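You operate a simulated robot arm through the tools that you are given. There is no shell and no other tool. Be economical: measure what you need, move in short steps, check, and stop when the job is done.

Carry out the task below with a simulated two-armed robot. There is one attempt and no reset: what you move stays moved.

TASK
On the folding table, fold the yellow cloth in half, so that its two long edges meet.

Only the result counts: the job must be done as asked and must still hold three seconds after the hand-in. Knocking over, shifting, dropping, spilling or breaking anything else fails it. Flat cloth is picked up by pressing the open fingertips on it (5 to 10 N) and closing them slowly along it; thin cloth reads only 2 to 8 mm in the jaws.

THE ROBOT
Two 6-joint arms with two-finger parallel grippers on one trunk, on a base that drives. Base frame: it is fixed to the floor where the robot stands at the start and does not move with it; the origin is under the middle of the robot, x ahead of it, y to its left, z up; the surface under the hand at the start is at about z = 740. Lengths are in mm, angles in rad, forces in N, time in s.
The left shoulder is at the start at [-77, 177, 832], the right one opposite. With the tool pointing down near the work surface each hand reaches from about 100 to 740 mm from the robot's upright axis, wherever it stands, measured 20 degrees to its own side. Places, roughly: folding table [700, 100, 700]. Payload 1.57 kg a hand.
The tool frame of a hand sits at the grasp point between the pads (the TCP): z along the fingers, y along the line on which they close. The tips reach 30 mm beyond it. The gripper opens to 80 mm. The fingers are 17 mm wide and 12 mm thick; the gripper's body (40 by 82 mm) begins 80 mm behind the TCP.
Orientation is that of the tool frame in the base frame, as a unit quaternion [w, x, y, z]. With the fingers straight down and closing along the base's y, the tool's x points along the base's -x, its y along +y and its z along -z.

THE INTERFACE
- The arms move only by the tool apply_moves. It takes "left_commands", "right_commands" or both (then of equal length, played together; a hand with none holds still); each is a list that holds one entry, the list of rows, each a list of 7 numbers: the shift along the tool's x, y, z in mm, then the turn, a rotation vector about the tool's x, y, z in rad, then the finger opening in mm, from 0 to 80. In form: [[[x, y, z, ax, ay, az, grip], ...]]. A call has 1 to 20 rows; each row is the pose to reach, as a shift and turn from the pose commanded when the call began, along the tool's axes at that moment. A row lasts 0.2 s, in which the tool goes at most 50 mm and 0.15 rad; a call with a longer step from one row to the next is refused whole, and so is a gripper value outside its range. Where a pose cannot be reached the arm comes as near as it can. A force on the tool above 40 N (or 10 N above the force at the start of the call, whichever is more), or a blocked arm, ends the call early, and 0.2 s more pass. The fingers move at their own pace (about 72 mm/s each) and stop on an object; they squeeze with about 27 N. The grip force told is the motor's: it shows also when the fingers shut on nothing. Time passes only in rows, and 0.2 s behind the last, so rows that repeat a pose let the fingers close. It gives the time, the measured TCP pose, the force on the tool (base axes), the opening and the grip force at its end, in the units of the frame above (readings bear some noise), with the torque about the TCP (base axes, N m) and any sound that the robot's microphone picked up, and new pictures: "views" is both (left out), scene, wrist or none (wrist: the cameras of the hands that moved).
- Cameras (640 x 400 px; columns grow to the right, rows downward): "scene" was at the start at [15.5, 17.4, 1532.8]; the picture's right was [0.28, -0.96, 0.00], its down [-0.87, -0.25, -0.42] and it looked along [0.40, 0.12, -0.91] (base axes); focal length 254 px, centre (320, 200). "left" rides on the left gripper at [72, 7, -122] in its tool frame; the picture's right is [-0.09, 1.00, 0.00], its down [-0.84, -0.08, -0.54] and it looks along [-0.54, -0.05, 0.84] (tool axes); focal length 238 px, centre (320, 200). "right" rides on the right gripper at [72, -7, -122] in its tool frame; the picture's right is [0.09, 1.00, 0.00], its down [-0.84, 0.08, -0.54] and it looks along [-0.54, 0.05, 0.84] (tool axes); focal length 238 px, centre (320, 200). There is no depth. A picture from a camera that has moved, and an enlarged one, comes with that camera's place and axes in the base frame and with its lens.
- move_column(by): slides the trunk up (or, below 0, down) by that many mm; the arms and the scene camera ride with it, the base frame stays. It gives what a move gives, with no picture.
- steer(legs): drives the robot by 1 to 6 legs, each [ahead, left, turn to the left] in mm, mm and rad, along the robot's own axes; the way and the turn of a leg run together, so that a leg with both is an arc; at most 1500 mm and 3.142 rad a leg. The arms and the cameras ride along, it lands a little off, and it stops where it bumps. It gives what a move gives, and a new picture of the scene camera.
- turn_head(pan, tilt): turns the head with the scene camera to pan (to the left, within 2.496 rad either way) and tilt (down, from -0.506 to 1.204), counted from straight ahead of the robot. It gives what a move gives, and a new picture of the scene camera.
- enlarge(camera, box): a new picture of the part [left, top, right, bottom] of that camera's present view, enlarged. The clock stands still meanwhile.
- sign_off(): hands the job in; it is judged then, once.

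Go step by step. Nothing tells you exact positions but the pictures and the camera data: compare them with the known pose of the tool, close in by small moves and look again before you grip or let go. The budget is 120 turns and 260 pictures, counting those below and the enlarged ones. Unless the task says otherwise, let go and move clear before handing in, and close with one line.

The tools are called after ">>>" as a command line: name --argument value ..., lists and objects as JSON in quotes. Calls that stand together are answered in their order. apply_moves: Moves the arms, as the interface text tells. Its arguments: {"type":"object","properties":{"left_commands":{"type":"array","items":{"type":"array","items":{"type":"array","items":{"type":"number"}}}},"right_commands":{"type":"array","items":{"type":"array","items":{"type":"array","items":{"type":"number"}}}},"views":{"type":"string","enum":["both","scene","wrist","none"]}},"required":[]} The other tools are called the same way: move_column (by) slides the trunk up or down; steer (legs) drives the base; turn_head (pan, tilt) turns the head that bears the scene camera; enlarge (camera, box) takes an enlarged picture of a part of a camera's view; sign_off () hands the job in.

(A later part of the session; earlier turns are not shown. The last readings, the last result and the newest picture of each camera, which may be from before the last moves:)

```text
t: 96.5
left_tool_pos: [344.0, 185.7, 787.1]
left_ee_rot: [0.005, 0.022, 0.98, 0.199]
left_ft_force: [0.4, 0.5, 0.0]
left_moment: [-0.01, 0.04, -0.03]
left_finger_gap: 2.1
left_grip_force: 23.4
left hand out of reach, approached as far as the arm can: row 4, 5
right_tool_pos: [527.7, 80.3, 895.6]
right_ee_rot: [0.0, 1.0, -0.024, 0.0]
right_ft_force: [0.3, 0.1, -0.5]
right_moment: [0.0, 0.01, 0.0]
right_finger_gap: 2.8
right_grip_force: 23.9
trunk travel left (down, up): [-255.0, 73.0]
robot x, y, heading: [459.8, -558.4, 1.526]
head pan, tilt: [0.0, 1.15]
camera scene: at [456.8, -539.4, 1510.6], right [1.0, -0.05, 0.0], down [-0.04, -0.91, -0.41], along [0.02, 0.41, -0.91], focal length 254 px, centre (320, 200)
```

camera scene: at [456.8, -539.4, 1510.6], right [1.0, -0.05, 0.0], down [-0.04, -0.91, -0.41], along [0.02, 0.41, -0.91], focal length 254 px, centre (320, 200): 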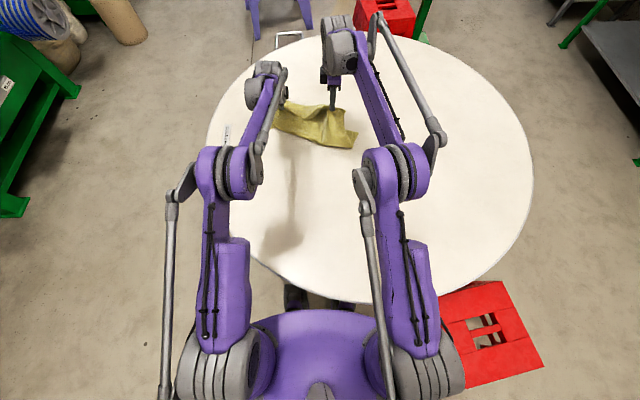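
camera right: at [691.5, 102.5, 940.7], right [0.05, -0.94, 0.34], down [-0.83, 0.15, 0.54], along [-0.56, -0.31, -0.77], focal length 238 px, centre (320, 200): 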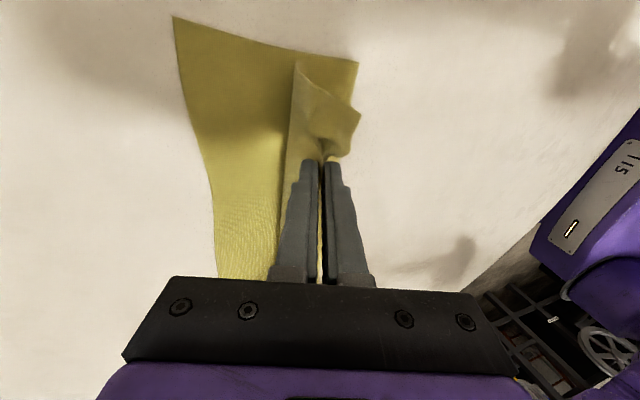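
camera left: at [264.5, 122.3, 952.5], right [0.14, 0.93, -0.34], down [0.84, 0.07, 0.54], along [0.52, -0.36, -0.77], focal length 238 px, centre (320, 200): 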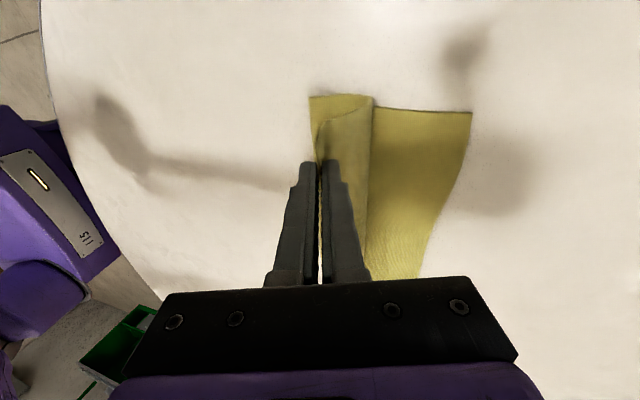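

The left elbow is free again. I'll raise the trunk, bring both hands up and back to their original spacing so the cloth hangs freely, and keep clear of the reach limit.

>>> move_column --by 60

>>> apply_moves --left_commands '[[[0.9, -15.2, -27.4, 0.04, 0, 0, 0], [1.9, -30.4, -54.7, 0.08, 0, 0, 0], [2.8, -45.6, -82.1, 0.12, 0, 0, 0], [3.8, -60.8, -109.5, 0.16, 0, 0, 0], [4.7, -76, -136.9, 0.2, 0, 0, 0], [5.6, -91.3, -164.2, 0.24, 0, 0, 0], [6.6, -106.5, -191.6, 0.28, 0, 0, 0], [7.5, -121.7, -219, 0.32, 0, 0, 0], [8.5, -136.9, -246.3, 0.36, 0, 0, 0], [9.4, -152.1, -273.7, 0.4, 0, 0, 0], [9.4, -152.1, -273.7, 0.4, 0, 0, 0]]]' --right_commands '[[[8, 15, -8.4, 0, 0, 0, 0], [16, 30, -16.8, 0, 0, 0, 0], [24, 45, -25.2, 0, 0, 0, 0], [32, 60, -33.6, 0, 0, 0, 0], [40, 75, -42, 0, 0, 0, 0], [48, 90, -50.4, 0, 0, 0, 0], [56, 105, -58.8, 0, 0, 0, 0], [64, 120, -67.2, 0, 0, 0, 0], [72, 135, -75.6, 0, 0, 0, 0], [80.1, 149.7, -84, 0, 0, 0, 0], [80.1, 149.7, -84, 0, 0, 0, 0]]]'

```text
t: 97.5
left_tool_pos: [345.5, 185.2, 847.3]
left_ee_rot: [0.005, 0.023, 0.98, 0.199]
left_ft_force: [0.1, 0.4, 0.4]
left_moment: [0.0, 0.01, -0.03]
left_finger_gap: 1.9
left_grip_force: 23.8
right_tool_pos: [528.5, 79.6, 954.8]
right_ee_rot: [-0.001, 1.0, -0.024, 0.0]
right_ft_force: [0.0, 0.4, -1.3]
right_moment: [0.04, 0.0, -0.01]
right_finger_gap: 2.8
right_grip_force: 24.2
trunk travel left (down, up): [-315.0, 13.0]
robot x, y, heading: [454.7, -555.7, 1.523]
head pan, tilt: [0.0, 1.15]
```

```text
t: 99.9
left_tool_pos: [323.3, -60.6, 1039.7]
left_ee_rot: [0.001, 0.023, 1.0, -0.001]
left_ft_force: [-0.9, 0.3, 0.6]
left_moment: [0.01, 0.0, 0.01]
left_finger_gap: 2.1
left_grip_force: 23.1
right_tool_pos: [600.9, -72.7, 1039.9]
right_ee_rot: [0.0, 1.0, -0.024, 0.001]
right_ft_force: [0.5, -0.2, -0.6]
right_moment: [0.0, -0.03, 0.03]
right_finger_gap: 2.6
right_grip_force: 23.8
trunk travel left (down, up): [-315.0, 13.0]
robot x, y, heading: [456.9, -557.0, 1.522]
head pan, tilt: [0.0, 1.15]
camera scene: at [456.6, -540.1, 1576.0], right [1.0, -0.05, 0.0], down [-0.04, -0.91, -0.41], along [0.02, 0.41, -0.91], focal length 254 px, centre (320, 200)
camera right: at [674.0, -69.0, 1162.1], right [0.05, -1.0, 0.0], down [-0.84, -0.04, 0.54], along [-0.54, -0.03, -0.84], focal length 238 px, centre (320, 200)
camera left: at [252.3, -49.5, 1161.9], right [0.14, 0.99, 0.0], down [0.83, -0.12, 0.54], along [0.54, -0.08, -0.84], focal length 238 px, centre (320, 200)
```

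scene: 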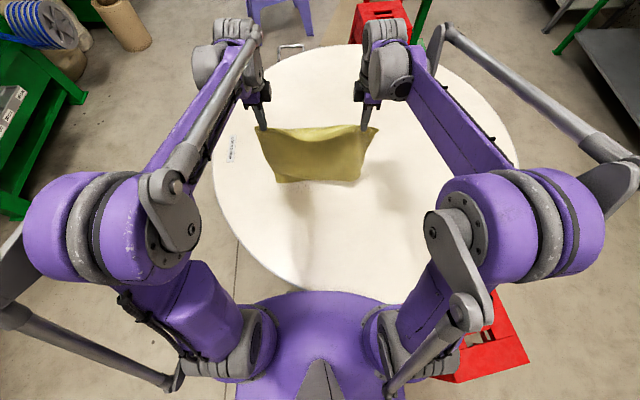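
right: 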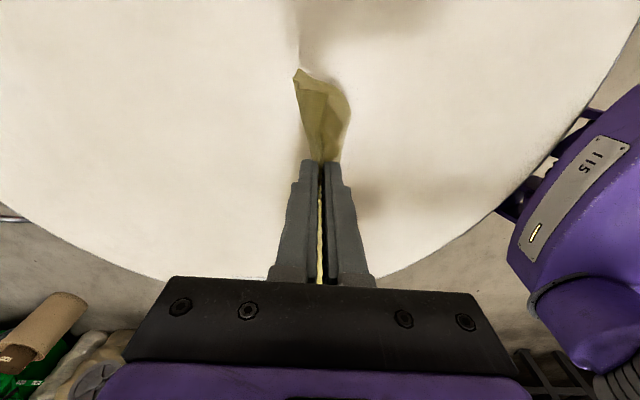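
left: 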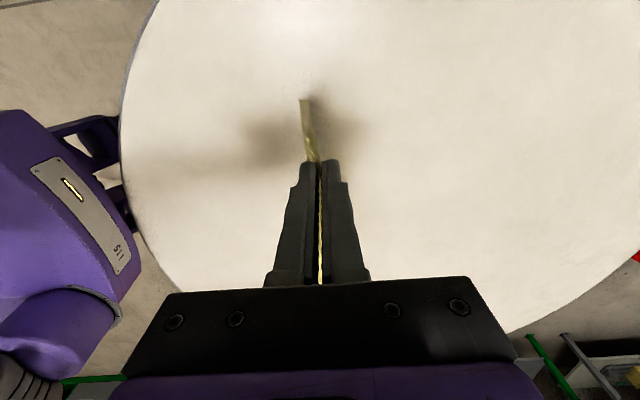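

The cloth now hangs freely and undamaged, its bottom edge at the table. I'll lay it closer to me, far edge at about 528 mm ahead, so I'll have reach to rotate the hands properly. First I'll lay the lower half by lowering while backing up.

>>> apply_moves --left_commands '[[[0, 9.5, 0, 0, 0, 0, 0], [0, 19, 1, 0, 0, 0, 0], [0, 28.5, 2, 0, 0, 0, 0], [0, 38, 3, 0, 0, 0, 0], [0, 38, 3, 0, 0, 0, 0], [0, 38, 3, 0, 0, 0, 0], [0, 28, 13, 0, 0, 0, 0], [0, 18, 23, 0, 0, 0, 0], [0, 8, 33, 0, 0, 0, 0], [0, -2, 43, 0, 0, 0, 0], [0, -12, 53, 0, 0, 0, 0], [0, -22, 63, 0, 0, 0, 0], [0, -32, 73, 0, 0, 0, 0], [0, -42, 83, 0, 0, 0, 0], [0, -52, 93, 0, 0, 0, 0], [0, -62, 103, 0, 0, 0, 0], [0, -72, 113, 0, 0, 0, 0], [0, -82, 123, 0, 0, 0, 0], [0, -92, 133, 0, 0, 0, 0], [0, -100, 141, 0, 0, 0, 0]]]' --right_commands '[[[0, -9.5, 4.5, 0, 0, 0, 0], [0, -19, 9, 0, 0, 0, 0], [0, -28.5, 13.5, 0, 0, 0, 0], [0, -38, 18, 0, 0, 0, 0], [0, -38, 18, 0, 0, 0, 0], [0, -38, 18, 0, 0, 0, 0], [0, -28, 28, 0, 0, 0, 0], [0, -18, 38, 0, 0, 0, 0], [0, -8, 48, 0, 0, 0, 0], [0, 2, 58, 0, 0, 0, 0], [0, 12, 68, 0, 0, 0, 0], [0, 22, 78, 0, 0, 0, 0], [0, 32, 88, 0, 0, 0, 0], [0, 42, 98, 0, 0, 0, 0], [0, 52, 108, 0, 0, 0, 0], [0, 62, 118, 0, 0, 0, 0], [0, 72, 128, 0, 0, 0, 0], [0, 82, 138, 0, 0, 0, 0], [0, 92, 148, 0, 0, 0, 0], [0, 100, 156, 0, 0, 0, 0]]]'

>>> enlarge --camera "scene" --box '[220, 120, 420, 245]'

```text
t: 104.1
left_tool_pos: [317.3, -162.6, 899.8]
left_ee_rot: [0.0, 0.023, 1.0, 0.001]
left_ft_force: [0.7, -0.3, 0.7]
left_moment: [0.03, 0.0, 0.03]
left_finger_gap: 1.7
left_grip_force: 23.8
right_tool_pos: [595.9, -173.9, 883.6]
right_ee_rot: [0.001, 1.0, -0.024, 0.0]
right_ft_force: [0.3, 0.0, -0.3]
right_moment: [0.02, 0.0, 0.02]
right_finger_gap: 2.6
right_grip_force: 23.8
trunk travel left (down, up): [-315.0, 13.0]
robot x, y, heading: [456.1, -558.9, 1.525]
head pan, tilt: [0.0, 1.15]
camera scene: at [456.7, -541.2, 1575.9], right [1.0, -0.05, 0.0], down [-0.04, -0.91, -0.41], along [0.02, 0.41, -0.91], focal length 254 px, centre (320, 200)
camera right: at [668.9, -169.7, 1006.1], right [0.05, -1.0, 0.0], down [-0.84, -0.04, 0.54], along [-0.54, -0.02, -0.84], focal length 238 px, centre (320, 200)
camera left: at [246.2, -151.2, 1021.4], right [0.14, 0.99, 0.0], down [0.83, -0.12, 0.54], along [0.54, -0.08, -0.84], focal length 238 px, centre (320, 200)
```

scene: 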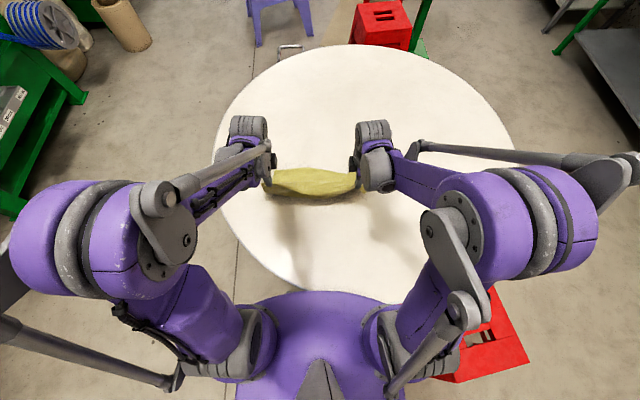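
right: 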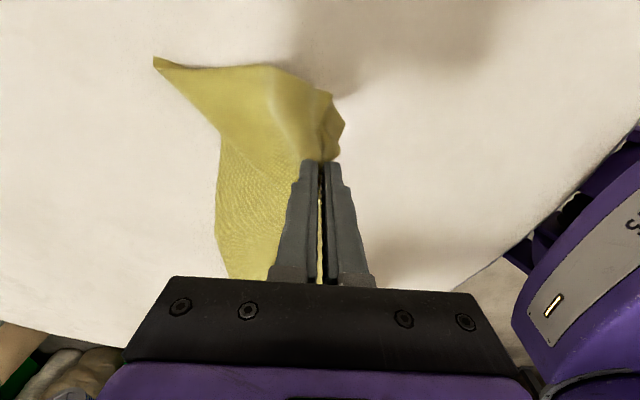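
left: 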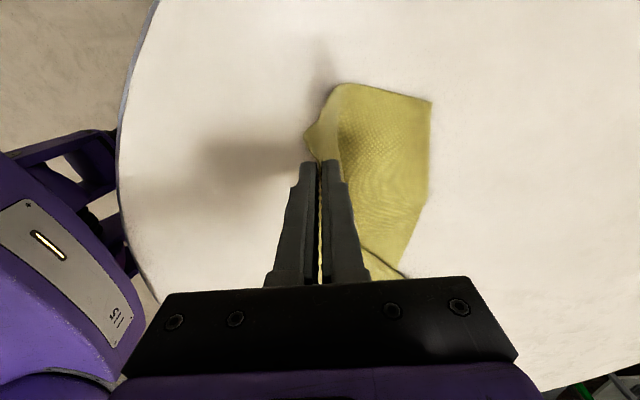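

```text
3.20 times, centred on (320, 182) of scene
camera zoom: at [456.7, -541.2, 1575.9], right [1.0, -0.05, 0.0], down [-0.04, -0.91, -0.41], along [0.02, 0.41, -0.91], focal length 814 px, centre (320, 256)
```

zoom: 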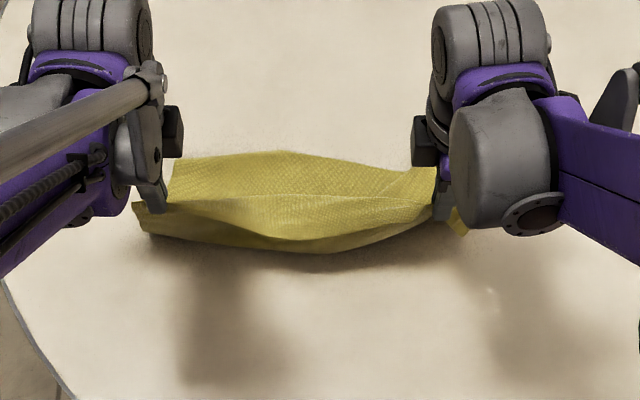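

The lower half is down but its far edge is wavy. I'll lay the rest down flat toward me and drag it back a little, with the hands spreading slightly, to straighten it.

>>> apply_moves --left_commands '[[[0, -14, 13, 0, 0, 0, 0], [0, -28, 26, 0, 0, 0, 0], [0, -42, 39, 0, 0, 0, 0], [0, -56, 52, 0, 0, 0, 0], [1, -70, 65, 0, 0, 0, 0], [2, -84, 78, 0, 0, 0, 0], [3, -98, 91, 0, 0, 0, 0], [4, -112, 102, 0, 0, 0, 0], [6, -126, 112, 0, 0, 0, 0], [8, -134, 116, 0, 0, 0, 0], [10, -142, 118, 0, 0, 0, 0], [12, -150, 119, 0, 0, 0, 0], [12, -158, 119, 0, 0, 0, 0], [12, -166, 119, 0, 0, 0, 0]]]' --right_commands '[[[0, 14, 11.5, 0, 0, 0, 0], [0, 28, 23, 0, 0, 0, 0], [0, 42, 34, 0, 0, 0, 0], [0, 56, 45, 0, 0, 0, 0], [1, 70, 56, 0, 0, 0, 0], [2, 84, 67, 0, 0, 0, 0], [3, 98, 78, 0, 0, 0, 0], [4, 112, 88, 0, 0, 0, 0], [6, 126, 96, 0, 0, 0, 0], [8, 134, 100, 0, 0, 0, 0], [10, 142, 102, 0, 0, 0, 0], [12, 150, 103, 0, 0, 0, 0], [12, 158, 103, 0, 0, 0, 0], [12, 166, 103, 0, 0, 0, 0]]]' --views "none"

>>> enlarge --camera "scene" --box '[220, 140, 420, 265]'

```text
t: 107.1
left_tool_pos: [300.9, -313.6, 814.7]
left_ee_rot: [0.0, 0.024, 1.0, 0.0]
left_ft_force: [1.0, -0.2, -0.4]
left_moment: [0.06, -0.06, 0.04]
left_finger_gap: 1.9
left_grip_force: 23.7
left hand out of reach, approached as far as the arm can: row 9, 10, 11, 12, 13, 14
right_tool_pos: [598.9, -327.3, 812.1]
right_ee_rot: [0.0, 1.0, -0.023, 0.001]
right_ft_force: [-2.5, -0.1, 0.2]
right_moment: [0.04, -0.01, 0.02]
right_finger_gap: 2.9
right_grip_force: 24.8
right hand out of reach, approached as far as the arm can: row 9, 10, 11, 12, 13, 14
trunk travel left (down, up): [-315.0, 13.0]
robot x, y, heading: [456.6, -558.7, 1.525]
head pan, tilt: [0.0, 1.15]
```

```text
3.20 times, centred on (320, 202) of scene
camera zoom: at [456.6, -542.1, 1575.9], right [1.0, -0.05, 0.0], down [-0.04, -0.91, -0.41], along [0.02, 0.41, -0.91], focal length 814 px, centre (320, 192)
```

zoom: 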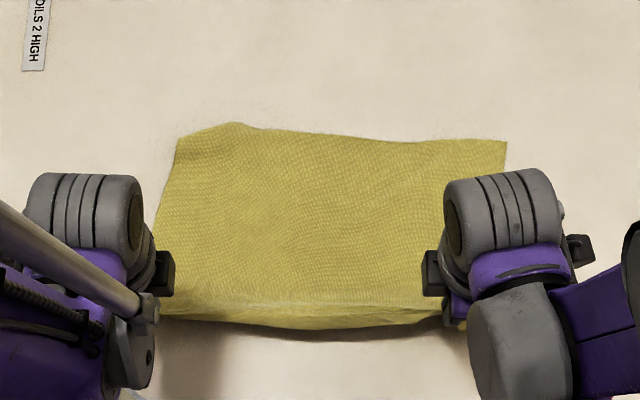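

The hands reached their near limit, so I'll lower them with the trunk instead to lay the near edge on the table.

>>> move_column --by -34

>>> enlarge --camera "scene" --box '[220, 140, 420, 265]'

```text
t: 107.9
left_tool_pos: [299.8, -313.6, 778.6]
left_ee_rot: [0.0, 0.023, 1.0, -0.002]
left_ft_force: [2.5, 0.5, 0.3]
left_moment: [-0.04, -0.05, -0.01]
left_finger_gap: 2.1
left_grip_force: 24.1
right_tool_pos: [598.7, -325.2, 778.9]
right_ee_rot: [0.002, 1.0, -0.024, 0.0]
right_ft_force: [-2.6, 0.6, 0.4]
right_moment: [-0.02, 0.04, 0.04]
right_finger_gap: 3.1
right_grip_force: 23.9
trunk travel left (down, up): [-281.0, 47.0]
robot x, y, heading: [460.6, -561.1, 1.529]
head pan, tilt: [0.0, 1.15]
```

```text
3.20 times, centred on (320, 202) of scene
camera zoom: at [456.7, -537.8, 1538.7], right [1.0, -0.05, 0.0], down [-0.04, -0.91, -0.41], along [0.02, 0.41, -0.91], focal length 814 px, centre (320, 192)
```

zoom: 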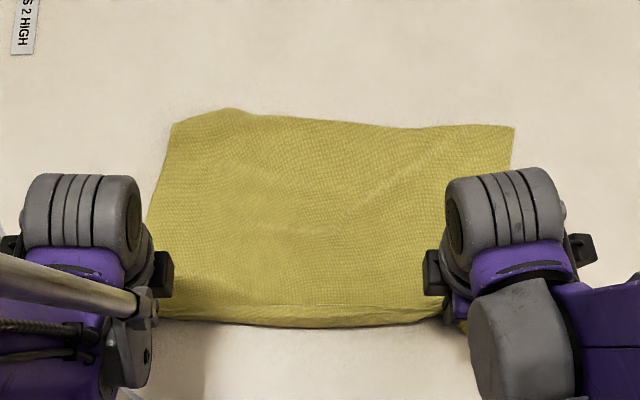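

It is nearly flat. I'll back the base up 25 mm with the cloth held to straighten it, then lower and release.

>>> steer --legs '[[-25, 0, 0]]'

>>> move_column --by -5

>>> apply_moves --left_commands '[[[0, 0, 0, 0, 0, 0, 4], [0, 0, 0, 0, 0, 0, 8], [0, 0, 0, 0, 0, 0, 14], [0, 0, 0, 0, 0, 0, 20], [0, 0, 0, 0, 0, 0, 26], [0, 0, -20, 0, 0, 0, 28], [0, 0, -50, 0, 0, 0, 28], [20, 20, -80, 0, 0, 0, 28], [40, 40, -90, 0, 0, 0, 28]]]' --right_commands '[[[0, 0, 0, 0, 0, 0, 4], [0, 0, 0, 0, 0, 0, 8], [0, 0, 0, 0, 0, 0, 14], [0, 0, 0, 0, 0, 0, 20], [0, 0, 0, 0, 0, 0, 26], [0, 0, -20, 0, 0, 0, 28], [0, 0, -50, 0, 0, 0, 28], [20, -20, -80, 0, 0, 0, 28], [40, -40, -90, 0, 0, 0, 28]]]' --views "scene"

>>> enlarge --camera "scene" --box '[220, 140, 420, 265]'

```text
t: 108.7
left_tool_pos: [298.6, -337.8, 778.6]
left_ee_rot: [0.0, 0.023, 1.0, 0.0]
left_ft_force: [1.8, -1.3, 0.6]
left_moment: [0.01, -0.08, 0.03]
left_finger_gap: 2.1
left_grip_force: 23.2
right_tool_pos: [597.7, -350.4, 779.6]
right_ee_rot: [0.0, 1.0, -0.023, 0.0]
right_ft_force: [-1.9, -0.1, 0.3]
right_moment: [0.02, 0.02, 0.0]
right_finger_gap: 2.8
right_grip_force: 24.0
trunk travel left (down, up): [-281.0, 47.0]
robot x, y, heading: [457.1, -578.2, 1.529]
head pan, tilt: [0.0, 1.15]
camera scene: at [455.7, -563.2, 1539.1], right [1.0, -0.05, 0.0], down [-0.04, -0.91, -0.41], along [0.02, 0.41, -0.91], focal length 254 px, centre (320, 200)
```

scene: 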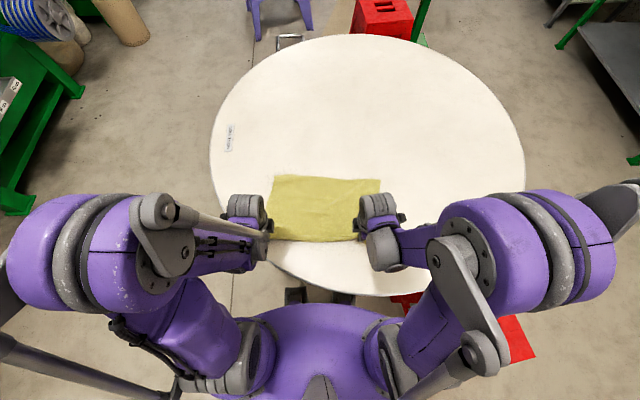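

```text
t: 109.2
left_tool_pos: [297.7, -337.6, 772.8]
left_ee_rot: [0.0, 0.023, 1.0, 0.0]
left_ft_force: [2.3, -1.3, 2.0]
left_moment: [0.0, -0.09, -0.01]
left_finger_gap: 2.1
left_grip_force: 23.2
right_tool_pos: [597.5, -350.6, 774.0]
right_ee_rot: [-0.001, 1.0, -0.024, 0.0]
right_ft_force: [-2.1, -0.1, 0.9]
right_moment: [0.0, 0.05, 0.04]
right_finger_gap: 2.9
right_grip_force: 24.3
trunk travel left (down, up): [-276.0, 52.0]
robot x, y, heading: [456.0, -577.3, 1.521]
head pan, tilt: [0.0, 1.15]
```

```text
t: 111.2
left_tool_pos: [260.5, -294.2, 863.5]
left_ee_rot: [0.0, 0.024, 1.0, -0.001]
left_ft_force: [-0.7, 0.0, 0.0]
left_moment: [-0.01, -0.03, 0.05]
left_finger_gap: 28.1
left_grip_force: 0.0
right_tool_pos: [638.0, -310.8, 864.8]
right_ee_rot: [0.0, 1.0, -0.022, 0.0]
right_ft_force: [-0.7, -0.8, -0.1]
right_moment: [-0.02, 0.02, -0.02]
right_finger_gap: 28.0
right_grip_force: 0.2
trunk travel left (down, up): [-276.0, 52.0]
robot x, y, heading: [458.7, -581.2, 1.525]
head pan, tilt: [0.0, 1.15]
camera scene: at [455.6, -562.3, 1533.4], right [1.0, -0.05, 0.0], down [-0.04, -0.91, -0.41], along [0.02, 0.41, -0.91], focal length 254 px, centre (320, 200)
```

scene: 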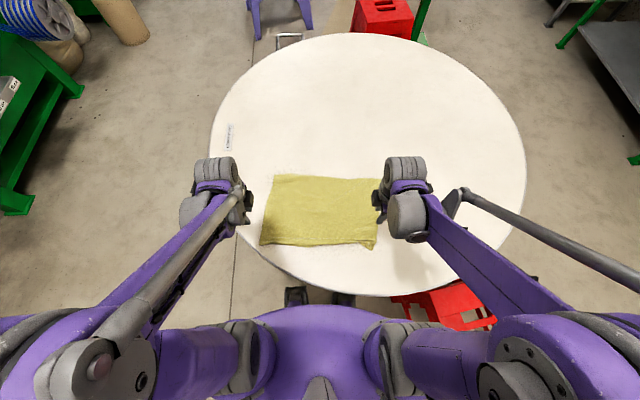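

```text
3.20 times, centred on (320, 202) of scene
camera zoom: at [455.6, -562.3, 1533.4], right [1.0, -0.05, 0.0], down [-0.04, -0.91, -0.41], along [0.02, 0.41, -0.91], focal length 814 px, centre (320, 192)
```

zoom: 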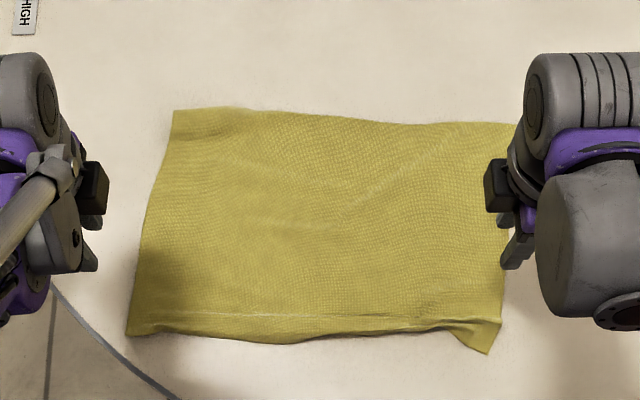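

The cloth is flat again and near me: far edge from (316,-100) to (696,-138), near edge from (275,-354) to (629,-390). I'll back up 70 mm and turn slightly to square up with it.

>>> steer --legs '[[-70, 0, -0.052]]'

>>> enlarge --camera "scene" --box '[240, 130, 400, 230]'

```text
t: 112.2
left_tool_pos: [270.6, -354.8, 862.7]
left_ee_rot: [0.001, 0.05, 0.999, 0.0]
left_ft_force: [0.6, -0.8, 1.3]
left_moment: [0.02, 0.01, 0.02]
left_finger_gap: 28.2
left_grip_force: 0.0
right_tool_pos: [647.7, -391.0, 864.8]
right_ee_rot: [0.0, 0.999, -0.051, 0.001]
right_ft_force: [-0.6, 0.2, 0.2]
right_moment: [0.04, 0.0, -0.01]
right_finger_gap: 27.9
right_grip_force: 0.0
trunk travel left (down, up): [-276.0, 52.0]
robot x, y, heading: [452.8, -651.1, 1.467]
head pan, tilt: [0.0, 1.15]
camera scene: at [451.4, -633.7, 1533.5], right [0.99, -0.1, 0.0], down [-0.09, -0.91, -0.41], along [0.04, 0.41, -0.91], focal length 254 px, centre (320, 200)
```

scene: 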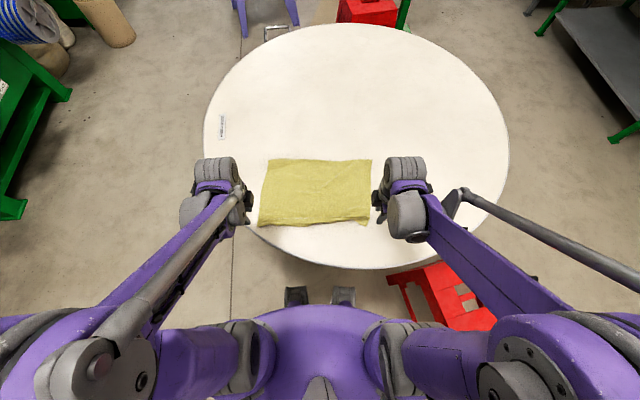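

```text
4.00 times, centred on (320, 180) of scene
camera zoom: at [451.4, -633.7, 1533.5], right [0.99, -0.1, 0.0], down [-0.09, -0.91, -0.41], along [0.04, 0.41, -0.91], focal length 1017 px, centre (320, 280)
```

zoom: 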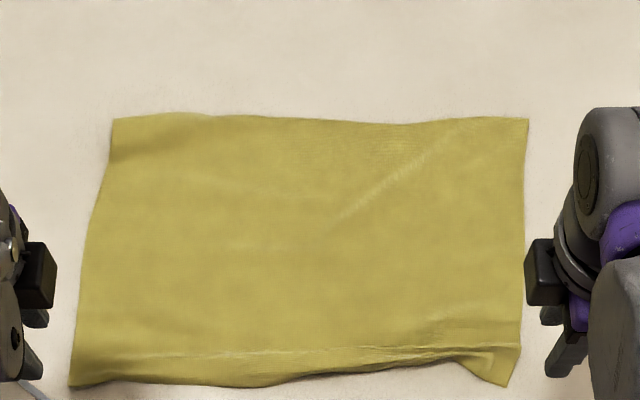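

The far edge is square to me. The near-right corner is bunched inward by about 38 mm, so I'll press the right hand's closed fingertips on it and drag it out and back.

>>> apply_moves --right_commands '[[[-11, -5, 20, 0, 0, 0, 20], [-22, -9, 40, 0, 0, 0, 10], [-33, -13.8, 60, 0, 0, 0, 0], [-33, -13.8, 80, 0, 0, 0, 0], [-33, -13.8, 90, 0, 0, 0, 0], [-33, -13.8, 93.5, 0, 0, 0, 0], [-33, -13.8, 94.2, 0, 0, 0, 0]]]' --views "wrist"

```text
t: 113.8
left_tool_pos: [271.3, -355.4, 863.7]
left_ee_rot: [0.0, 0.05, 0.999, -0.001]
left_ft_force: [0.3, 0.1, 0.3]
left_moment: [-0.01, -0.01, 0.05]
left_finger_gap: 28.0
left_grip_force: 0.0
right_tool_pos: [616.2, -374.5, 770.4]
right_ee_rot: [-0.001, 0.999, -0.05, 0.0]
right_ft_force: [4.4, 1.5, 32.4]
right_moment: [-0.04, -0.07, 0.01]
right_finger_gap: 0.0
right_grip_force: 21.2
trunk travel left (down, up): [-276.0, 52.0]
robot x, y, heading: [451.3, -653.4, 1.469]
head pan, tilt: [0.0, 1.15]
camera right: at [690.4, -374.6, 894.1], right [-0.01, -1.0, 0.0], down [-0.84, 0.01, 0.54], along [-0.54, 0.01, -0.84], focal length 238 px, centre (320, 200)
```

right: 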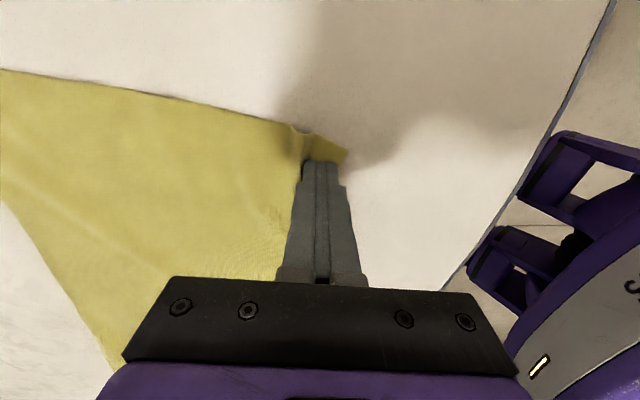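

It's pressing on the corner at 32 N, so I'll ease off slightly and drag outward and toward me.

>>> apply_moves --right_commands '[[[0, 0, -0.7, 0, 0, 0, 0], [4, 2, -0.7, 0, 0, 0, 0], [8, 5, -0.7, 0, 0, 0, 0], [12, 8, -0.7, 0, 0, 0, 0], [16, 11, -0.7, 0, 0, 0, 0], [20, 14, -0.7, 0, 0, 0, 0], [24, 17, -0.7, 0, 0, 0, 0], [28, 20, -0.7, 0, 0, 0, 0], [32, 23, -0.7, 0, 0, 0, 0], [32, 23, -20, 0, 0, 0, 0], [32, 23, -50, 0, 0, 0, 20], [50, 0, -80, 0, 0, 0, 20]]]' --views "wrist"

>>> enlarge --camera "scene" --box '[240, 130, 400, 230]'

```text
t: 116.4
left_tool_pos: [271.1, -354.9, 863.4]
left_ee_rot: [0.0, 0.049, 0.999, -0.001]
left_ft_force: [-0.4, 1.0, -0.2]
left_moment: [-0.02, -0.03, 0.01]
left_finger_gap: 28.1
left_grip_force: 0.1
right_tool_pos: [666.7, -378.8, 850.9]
right_ee_rot: [0.0, 0.999, -0.049, 0.0]
right_ft_force: [-0.3, -0.4, 0.3]
right_moment: [-0.03, 0.01, -0.02]
right_finger_gap: 19.7
right_grip_force: 0.1
trunk travel left (down, up): [-276.0, 52.0]
robot x, y, heading: [449.2, -654.2, 1.465]
head pan, tilt: [0.0, 1.15]
camera right: at [740.6, -378.4, 973.7], right [-0.01, -1.0, 0.0], down [-0.84, 0.01, 0.54], along [-0.54, 0.0, -0.84], focal length 238 px, centre (320, 200)
```

right: 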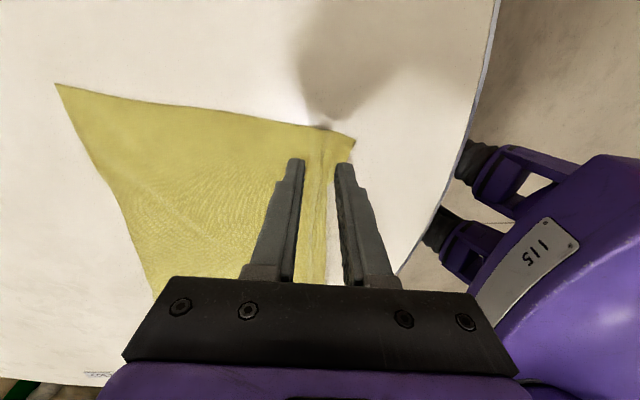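

```text
4.00 times, centred on (320, 180) of scene
camera zoom: at [452.0, -632.4, 1533.4], right [0.99, -0.1, 0.0], down [-0.09, -0.91, -0.41], along [0.04, 0.41, -0.91], focal length 1017 px, centre (320, 280)
```

zoom: 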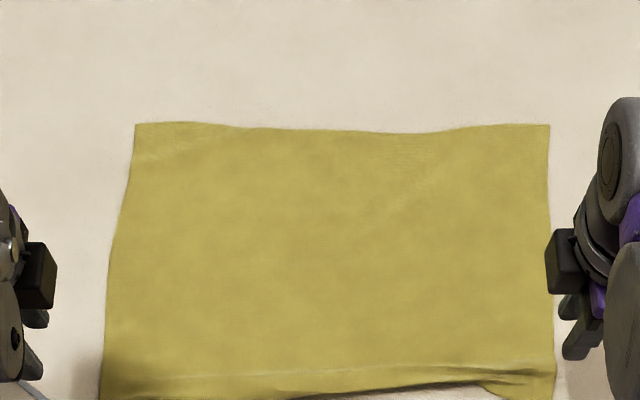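

Dragging straightened the cloth well. I'll look at the near edge in full.

>>> enlarge --camera "scene" --box '[240, 145, 400, 245]'

```text
4.00 times, centred on (320, 195) of scene
camera zoom: at [452.0, -632.4, 1533.4], right [0.99, -0.1, 0.0], down [-0.09, -0.91, -0.41], along [0.04, 0.41, -0.91], focal length 1017 px, centre (320, 220)
```

zoom: 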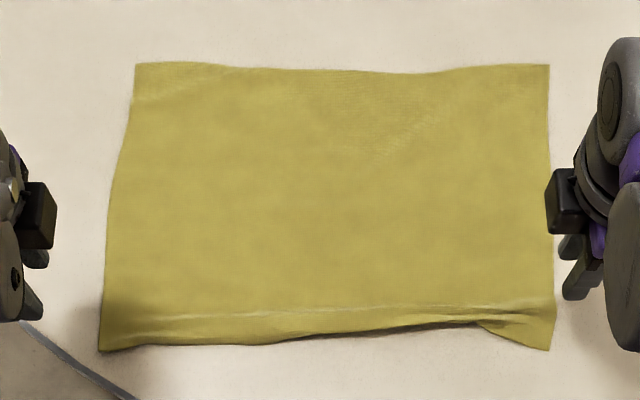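

The corners are now good: 273 mm and 270 mm sides, with square near and far corners. Only a stretch of the right half of the near edge is tucked in, so I'll press and drag that part toward me too.

>>> apply_moves --right_commands '[[[-22, 0, 10, 0, 0, 0, 0], [-44, 0, 25, 0, 0, 0, 0], [-66, 2, 45, 0, 0, 0, 0], [-66, 2, 65, 0, 0, 0, 0], [-66, 2, 77, 0, 0, 0, 0], [-66, 2, 80, 0, 0, 0, 0], [-66, 6, 80, 0, 0, 0, 0], [-66, 10, 80, 0, 0, 0, 0], [-66, 14, 80, 0, 0, 0, 0], [-66, 18, 80, 0, 0, 0, 0], [-66, 22, 80, 0, 0, 0, 0], [-66, 22, 60, 0, 0, 0, 0], [-40, 22, 30, 0, 0, 0, 0], [0, 0, 0, 0, 0, 0, 10]]]' --views "none"

>>> enlarge --camera "scene" --box '[240, 145, 400, 245]'

```text
refused: row 14 steps farther than a row can; nothing moved
```

```text
4.00 times, centred on (320, 195) of scene
camera zoom: at [452.0, -632.4, 1533.4], right [0.99, -0.1, 0.0], down [-0.09, -0.91, -0.41], along [0.04, 0.41, -0.91], focal length 1017 px, centre (320, 220)
```

zoom: 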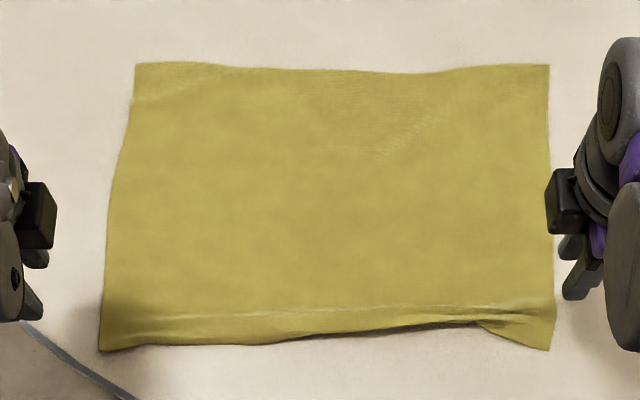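

A row was too long, so I'll reissue with a shorter last step.

>>> apply_moves --right_commands '[[[-22, 0, 10, 0, 0, 0, 0], [-44, 0, 25, 0, 0, 0, 0], [-66, 2, 45, 0, 0, 0, 0], [-66, 2, 65, 0, 0, 0, 0], [-66, 2, 77, 0, 0, 0, 0], [-66, 2, 80, 0, 0, 0, 0], [-66, 6, 80, 0, 0, 0, 0], [-66, 10, 80, 0, 0, 0, 0], [-66, 14, 80, 0, 0, 0, 0], [-66, 18, 80, 0, 0, 0, 0], [-66, 22, 80, 0, 0, 0, 0], [-66, 22, 60, 0, 0, 0, 0], [-40, 22, 30, 0, 0, 0, 0], [-10, 10, 5, 0, 0, 0, 10]]]' --views "none"

>>> enlarge --camera "scene" --box '[240, 145, 400, 245]'

```text
t: 118.0
left_tool_pos: [269.6, -354.7, 863.0]
left_ee_rot: [0.0, 0.05, 0.999, 0.0]
left_ft_force: [0.0, 0.3, -0.6]
left_moment: [-0.03, 0.01, 0.0]
left_finger_gap: 27.9
left_grip_force: 0.0
right_tool_pos: [600.0, -376.2, 771.2]
right_ee_rot: [-0.002, 0.999, -0.05, 0.0]
right_ft_force: [0.6, 3.6, 39.8]
right_moment: [-0.18, 0.04, 0.0]
right_finger_gap: 0.1
right_grip_force: 21.3
trunk travel left (down, up): [-276.0, 52.0]
robot x, y, heading: [452.2, -654.8, 1.47]
head pan, tilt: [0.0, 1.15]
stopped in row 7 (right hand): the force on the tool passed its limit at 43 N (the readings are from after the stop); the commanded pose is now the measured one
```

```text
4.00 times, centred on (320, 195) of scene
camera zoom: at [450.7, -634.2, 1533.7], right [0.99, -0.1, 0.0], down [-0.09, -0.91, -0.41], along [0.04, 0.41, -0.91], focal length 1017 px, centre (320, 220)
```

zoom: 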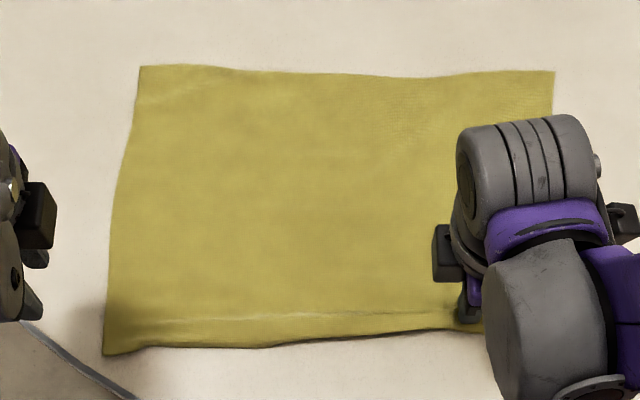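

The force limit stopped it. I'll ease up 1.3 mm, drag toward me, and lift off.

>>> apply_moves --right_commands '[[[0, 0, -1.3, 0, 0, 0, 0], [0, 4, -1.3, 0, 0, 0, 0], [0, 8, -1.3, 0, 0, 0, 0], [0, 12, -1.3, 0, 0, 0, 0], [0, 16, -1.3, 0, 0, 0, 0], [0, 20, -1.3, 0, 0, 0, 0], [0, 20, -20, 0, 0, 0, 0], [20, 20, -50, 0, 0, 0, 0], [50, 0, -80, 0, 0, 0, 10], [70, 0, -85, 0, 0, 0, 20]]]' --views "none"

>>> enlarge --camera "scene" --box '[240, 145, 400, 245]'

```text
t: 120.2
left_tool_pos: [272.0, -354.9, 863.6]
left_ee_rot: [0.0, 0.05, 0.999, 0.0]
left_ft_force: [-1.7, -0.5, -0.4]
left_moment: [-0.01, 0.0, -0.02]
left_finger_gap: 28.0
left_grip_force: 0.2
right_tool_pos: [668.8, -382.3, 855.5]
right_ee_rot: [-0.001, 0.999, -0.049, 0.0]
right_ft_force: [-0.7, 1.1, -0.4]
right_moment: [0.03, 0.01, 0.05]
right_finger_gap: 20.0
right_grip_force: 0.0
trunk travel left (down, up): [-276.0, 52.0]
robot x, y, heading: [448.3, -648.7, 1.472]
head pan, tilt: [0.0, 1.15]
```

```text
4.00 times, centred on (320, 195) of scene
camera zoom: at [451.6, -633.3, 1533.4], right [0.99, -0.1, 0.0], down [-0.09, -0.91, -0.41], along [0.04, 0.41, -0.91], focal length 1017 px, centre (320, 220)
```

zoom: 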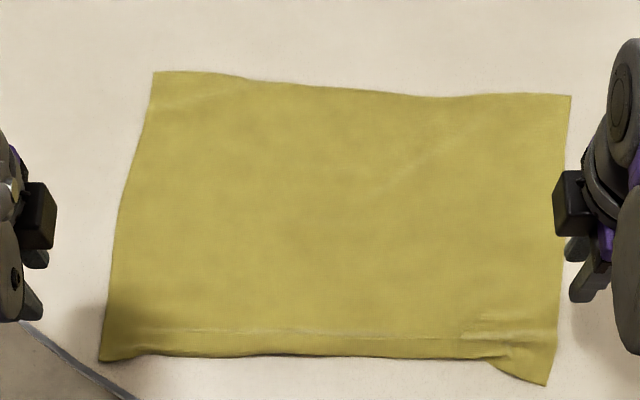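

The near edge is now nearly straight and the cloth has only turned slightly. I'll square up again, backing up 70 mm and turning 0.065 rad.

>>> steer --legs '[[-70, 0, -0.065]]'

>>> enlarge --camera "scene" --box '[240, 120, 400, 220]'

```text
t: 121.2
left_tool_pos: [281.5, -412.3, 864.1]
left_ee_rot: [0.0, 0.082, 0.997, 0.0]
left_ft_force: [-0.5, -0.7, 0.7]
left_moment: [0.02, 0.01, 0.04]
left_finger_gap: 28.0
left_grip_force: 0.0
right_tool_pos: [678.2, -466.0, 855.8]
right_ee_rot: [-0.002, 0.997, -0.082, 0.0]
right_ft_force: [-0.5, -0.6, 0.2]
right_moment: [0.03, 0.02, 0.0]
right_finger_gap: 20.3
right_grip_force: 0.1
trunk travel left (down, up): [-276.0, 52.0]
robot x, y, heading: [443.6, -721.0, 1.407]
head pan, tilt: [0.0, 1.15]
camera scene: at [443.5, -702.7, 1533.5], right [0.99, -0.16, 0.0], down [-0.15, -0.9, -0.41], along [0.07, 0.4, -0.91], focal length 254 px, centre (320, 200)
```

scene: 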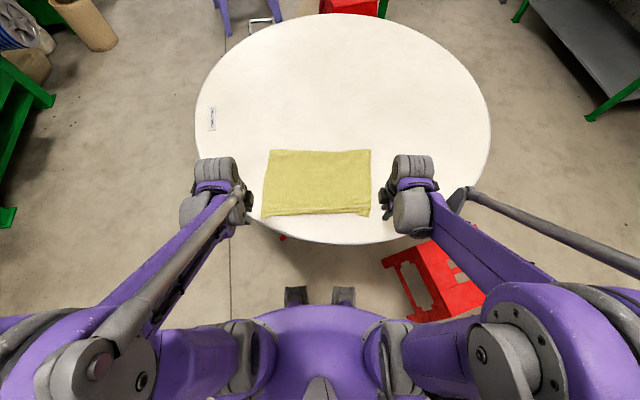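

```text
4.00 times, centred on (320, 170) of scene
camera zoom: at [443.5, -702.7, 1533.5], right [0.99, -0.16, 0.0], down [-0.15, -0.9, -0.41], along [0.07, 0.4, -0.91], focal length 1017 px, centre (320, 320)
```

zoom: 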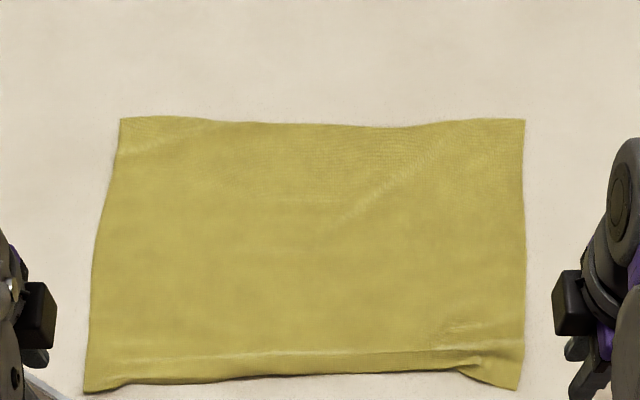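

I'm square again: far edge 560 mm and near edge about 292 mm ahead of the camera, corners about 375 mm apart. I'll position both hands over the near edge for an edge pinch, the right one close to its corner.

>>> apply_moves --left_commands '[[[-21, 22, 0, 0, 0, 0, 22], [-42, 45, 10, 0, 0, 0, 22], [-42, 45, 40, 0, 0, 0, 22], [-42, 45, 66, 0, 0, 0, 22], [-42, 45, 71, 0, 0, 0, 22], [-42, 45, 71, 0, 0, 0, 22]]]' --right_commands '[[[-24, -16, 0, 0, 0, 0, 22], [-48, -32, 5, 0, 0, 0, 22], [-48, -32, 35, 0, 0, 0, 22], [-48, -32, 60, 0, 0, 0, 22], [-48, -32, 63, 0, 0, 0, 22], [-48, -32, 63, 0, 0, 0, 22]]]' --views "wrist"

```text
t: 122.6
left_tool_pos: [331.3, -375.2, 791.1]
left_ee_rot: [-0.001, 0.082, 0.997, 0.0]
left_ft_force: [0.2, -1.2, -0.6]
left_moment: [0.01, 0.0, -0.03]
left_finger_gap: 22.4
left_grip_force: 0.0
right_tool_pos: [635.4, -425.5, 792.7]
right_ee_rot: [0.0, 0.997, -0.083, 0.0]
right_ft_force: [0.9, 0.1, -0.5]
right_moment: [0.03, -0.02, 0.03]
right_finger_gap: 22.0
right_grip_force: 0.0
trunk travel left (down, up): [-276.0, 52.0]
robot x, y, heading: [439.3, -721.0, 1.405]
head pan, tilt: [0.0, 1.15]
camera right: at [708.8, -431.1, 914.8], right [-0.07, -1.0, 0.0], down [-0.84, 0.06, 0.54], along [-0.54, 0.04, -0.84], focal length 238 px, centre (320, 200)
camera left: at [260.4, -356.1, 913.8], right [0.25, 0.97, 0.0], down [0.81, -0.21, 0.54], along [0.52, -0.14, -0.84], focal length 238 px, centre (320, 200)
```

right: 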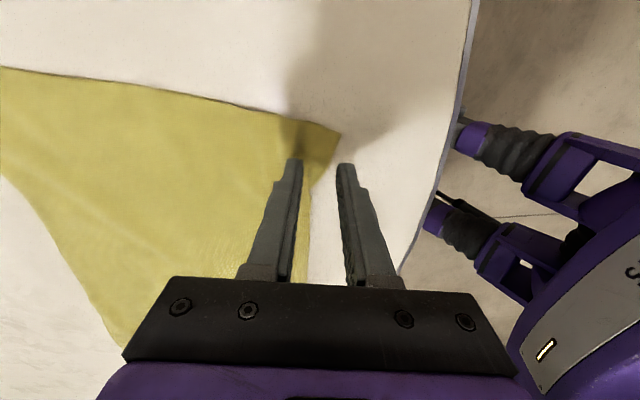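
left: 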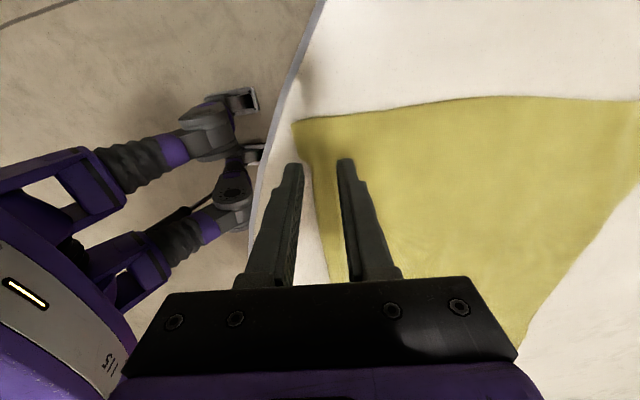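

The left is aligned. The right must go about 9 mm ahead; then I'll lower both to contact.

>>> apply_moves --left_commands '[[[0, 0, 6, 0, 0, 0, 22], [0, 0, 13, 0, 0, 0, 22], [0, 0, 18, 0, 0, 0, 22], [0, 0, 19.5, 0, 0, 0, 22]]]' --right_commands '[[[0, -9, 2, 0, 0, 0, 22], [0, -9, 14, 0, 0, 0, 22], [0, -9, 19.5, 0, 0, 0, 22], [0, -9, 21, 0, 0, 0, 22]]]' --views "wrist"

```text
t: 123.6
left_tool_pos: [330.0, -374.8, 772.7]
left_ee_rot: [0.0, 0.081, 0.997, -0.001]
left_ft_force: [0.3, 0.4, -0.5]
left_moment: [0.02, -0.02, 0.01]
left_finger_gap: 21.9
left_grip_force: 0.0
right_tool_pos: [636.3, -418.9, 771.2]
right_ee_rot: [-0.002, 0.997, -0.082, 0.0]
right_ft_force: [1.8, 1.1, 13.6]
right_moment: [-0.17, 0.0, 0.02]
right_finger_gap: 21.3
right_grip_force: 0.0
trunk travel left (down, up): [-276.0, 52.0]
robot x, y, heading: [442.4, -720.1, 1.405]
head pan, tilt: [0.0, 1.15]
camera right: at [709.9, -422.4, 894.2], right [-0.07, -1.0, 0.0], down [-0.84, 0.06, 0.54], along [-0.54, 0.04, -0.84], focal length 238 px, centre (320, 200)
camera left: at [260.0, -356.9, 894.7], right [0.25, 0.97, 0.0], down [0.81, -0.21, 0.54], along [0.52, -0.14, -0.84], focal length 238 px, centre (320, 200)
```

right: 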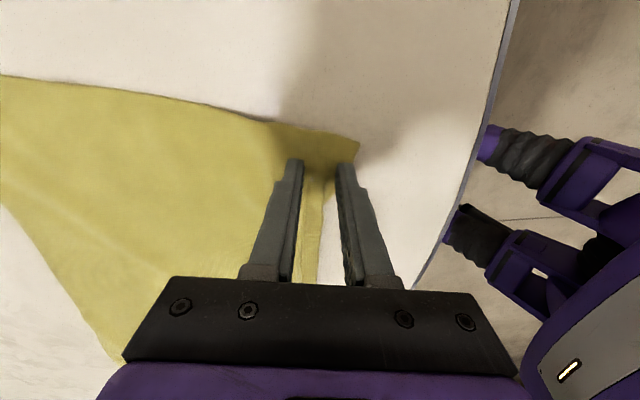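
left: 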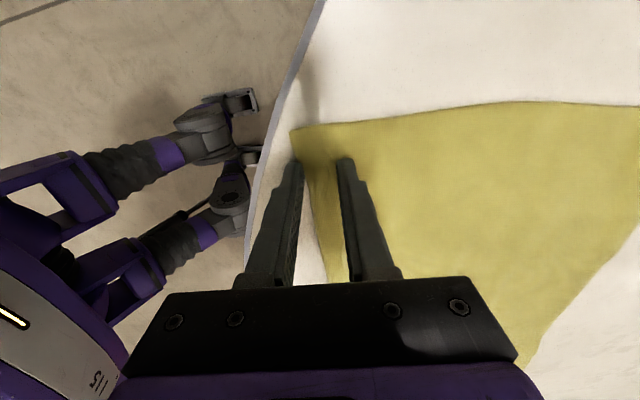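

Good placement. I'll press lightly and close slowly.

>>> apply_moves --left_commands '[[[0, 0, 1.4, 0, 0, 0, 22], [0, 0, 1.4, 0, 0, 0, 20], [0, 0, 1.4, 0, 0, 0, 18], [0, 0, 1.2, 0, 0, 0, 16], [0, 0, 1, 0, 0, 0, 14], [0, 0, 0.8, 0, 0, 0, 12], [0, 0, 0.6, 0, 0, 0, 10], [0, 0, 0.6, 0, 0, 0, 8], [0, 0, 0.6, 0, 0, 0, 6], [0, 0, 0.6, 0, 0, 0, 4], [0, 0, 0.6, 0, 0, 0, 0], [0, 0, 0.6, 0, 0, 0, 0], [0, 0, 0.6, 0, 0, 0, 0]]]' --right_commands '[[[0, 0, 0, 0, 0, 0, 22], [0, 0, 0, 0, 0, 0, 20], [0, 0, -0.2, 0, 0, 0, 18], [0, 0, -0.4, 0, 0, 0, 16], [0, 0, -0.5, 0, 0, 0, 14], [0, 0, -0.6, 0, 0, 0, 12], [0, 0, -0.8, 0, 0, 0, 10], [0, 0, -0.8, 0, 0, 0, 8], [0, 0, -0.8, 0, 0, 0, 6], [0, 0, -0.8, 0, 0, 0, 4], [0, 0, -0.8, 0, 0, 0, 0], [0, 0, -0.8, 0, 0, 0, 0], [0, 0, -0.8, 0, 0, 0, 0]]]' --views "wrist"

```text
t: 126.4
left_tool_pos: [329.7, -374.8, 772.3]
left_ee_rot: [0.0, 0.082, 0.997, 0.001]
left_ft_force: [-0.2, 0.0, 1.0]
left_moment: [-0.01, 0.0, 0.01]
left_finger_gap: 2.1
left_grip_force: 24.0
right_tool_pos: [637.5, -416.8, 771.5]
right_ee_rot: [-0.001, 0.997, -0.083, 0.0]
right_ft_force: [0.3, 0.0, 4.9]
right_moment: [0.02, -0.02, 0.03]
right_finger_gap: 1.8
right_grip_force: 23.1
trunk travel left (down, up): [-276.0, 52.0]
robot x, y, heading: [439.5, -720.0, 1.406]
head pan, tilt: [0.0, 1.15]
camera right: at [710.2, -422.4, 895.0], right [-0.07, -1.0, 0.0], down [-0.84, 0.06, 0.54], along [-0.54, 0.04, -0.84], focal length 238 px, centre (320, 200)
camera left: at [260.1, -357.0, 893.9], right [0.25, 0.97, 0.0], down [0.81, -0.21, 0.54], along [0.52, -0.14, -0.84], focal length 238 px, centre (320, 200)
```

right: 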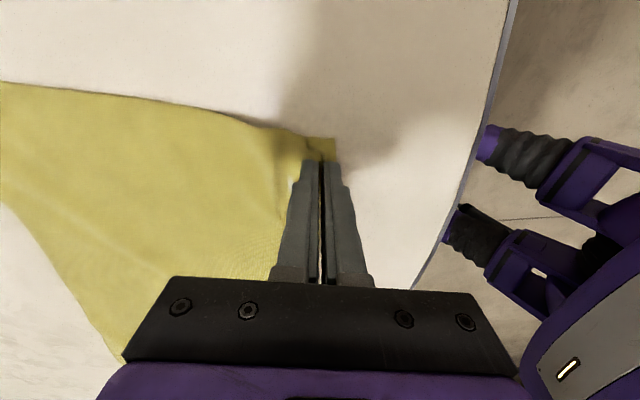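
left: 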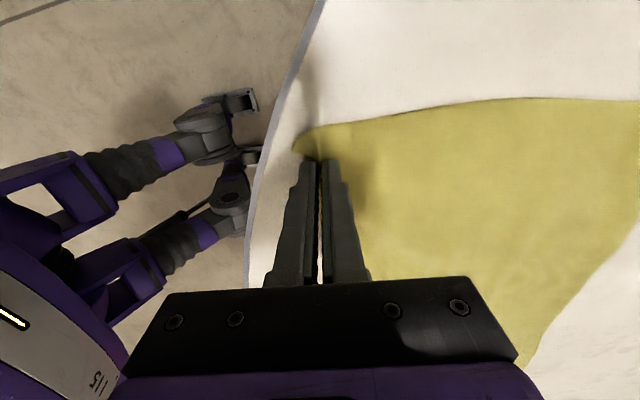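

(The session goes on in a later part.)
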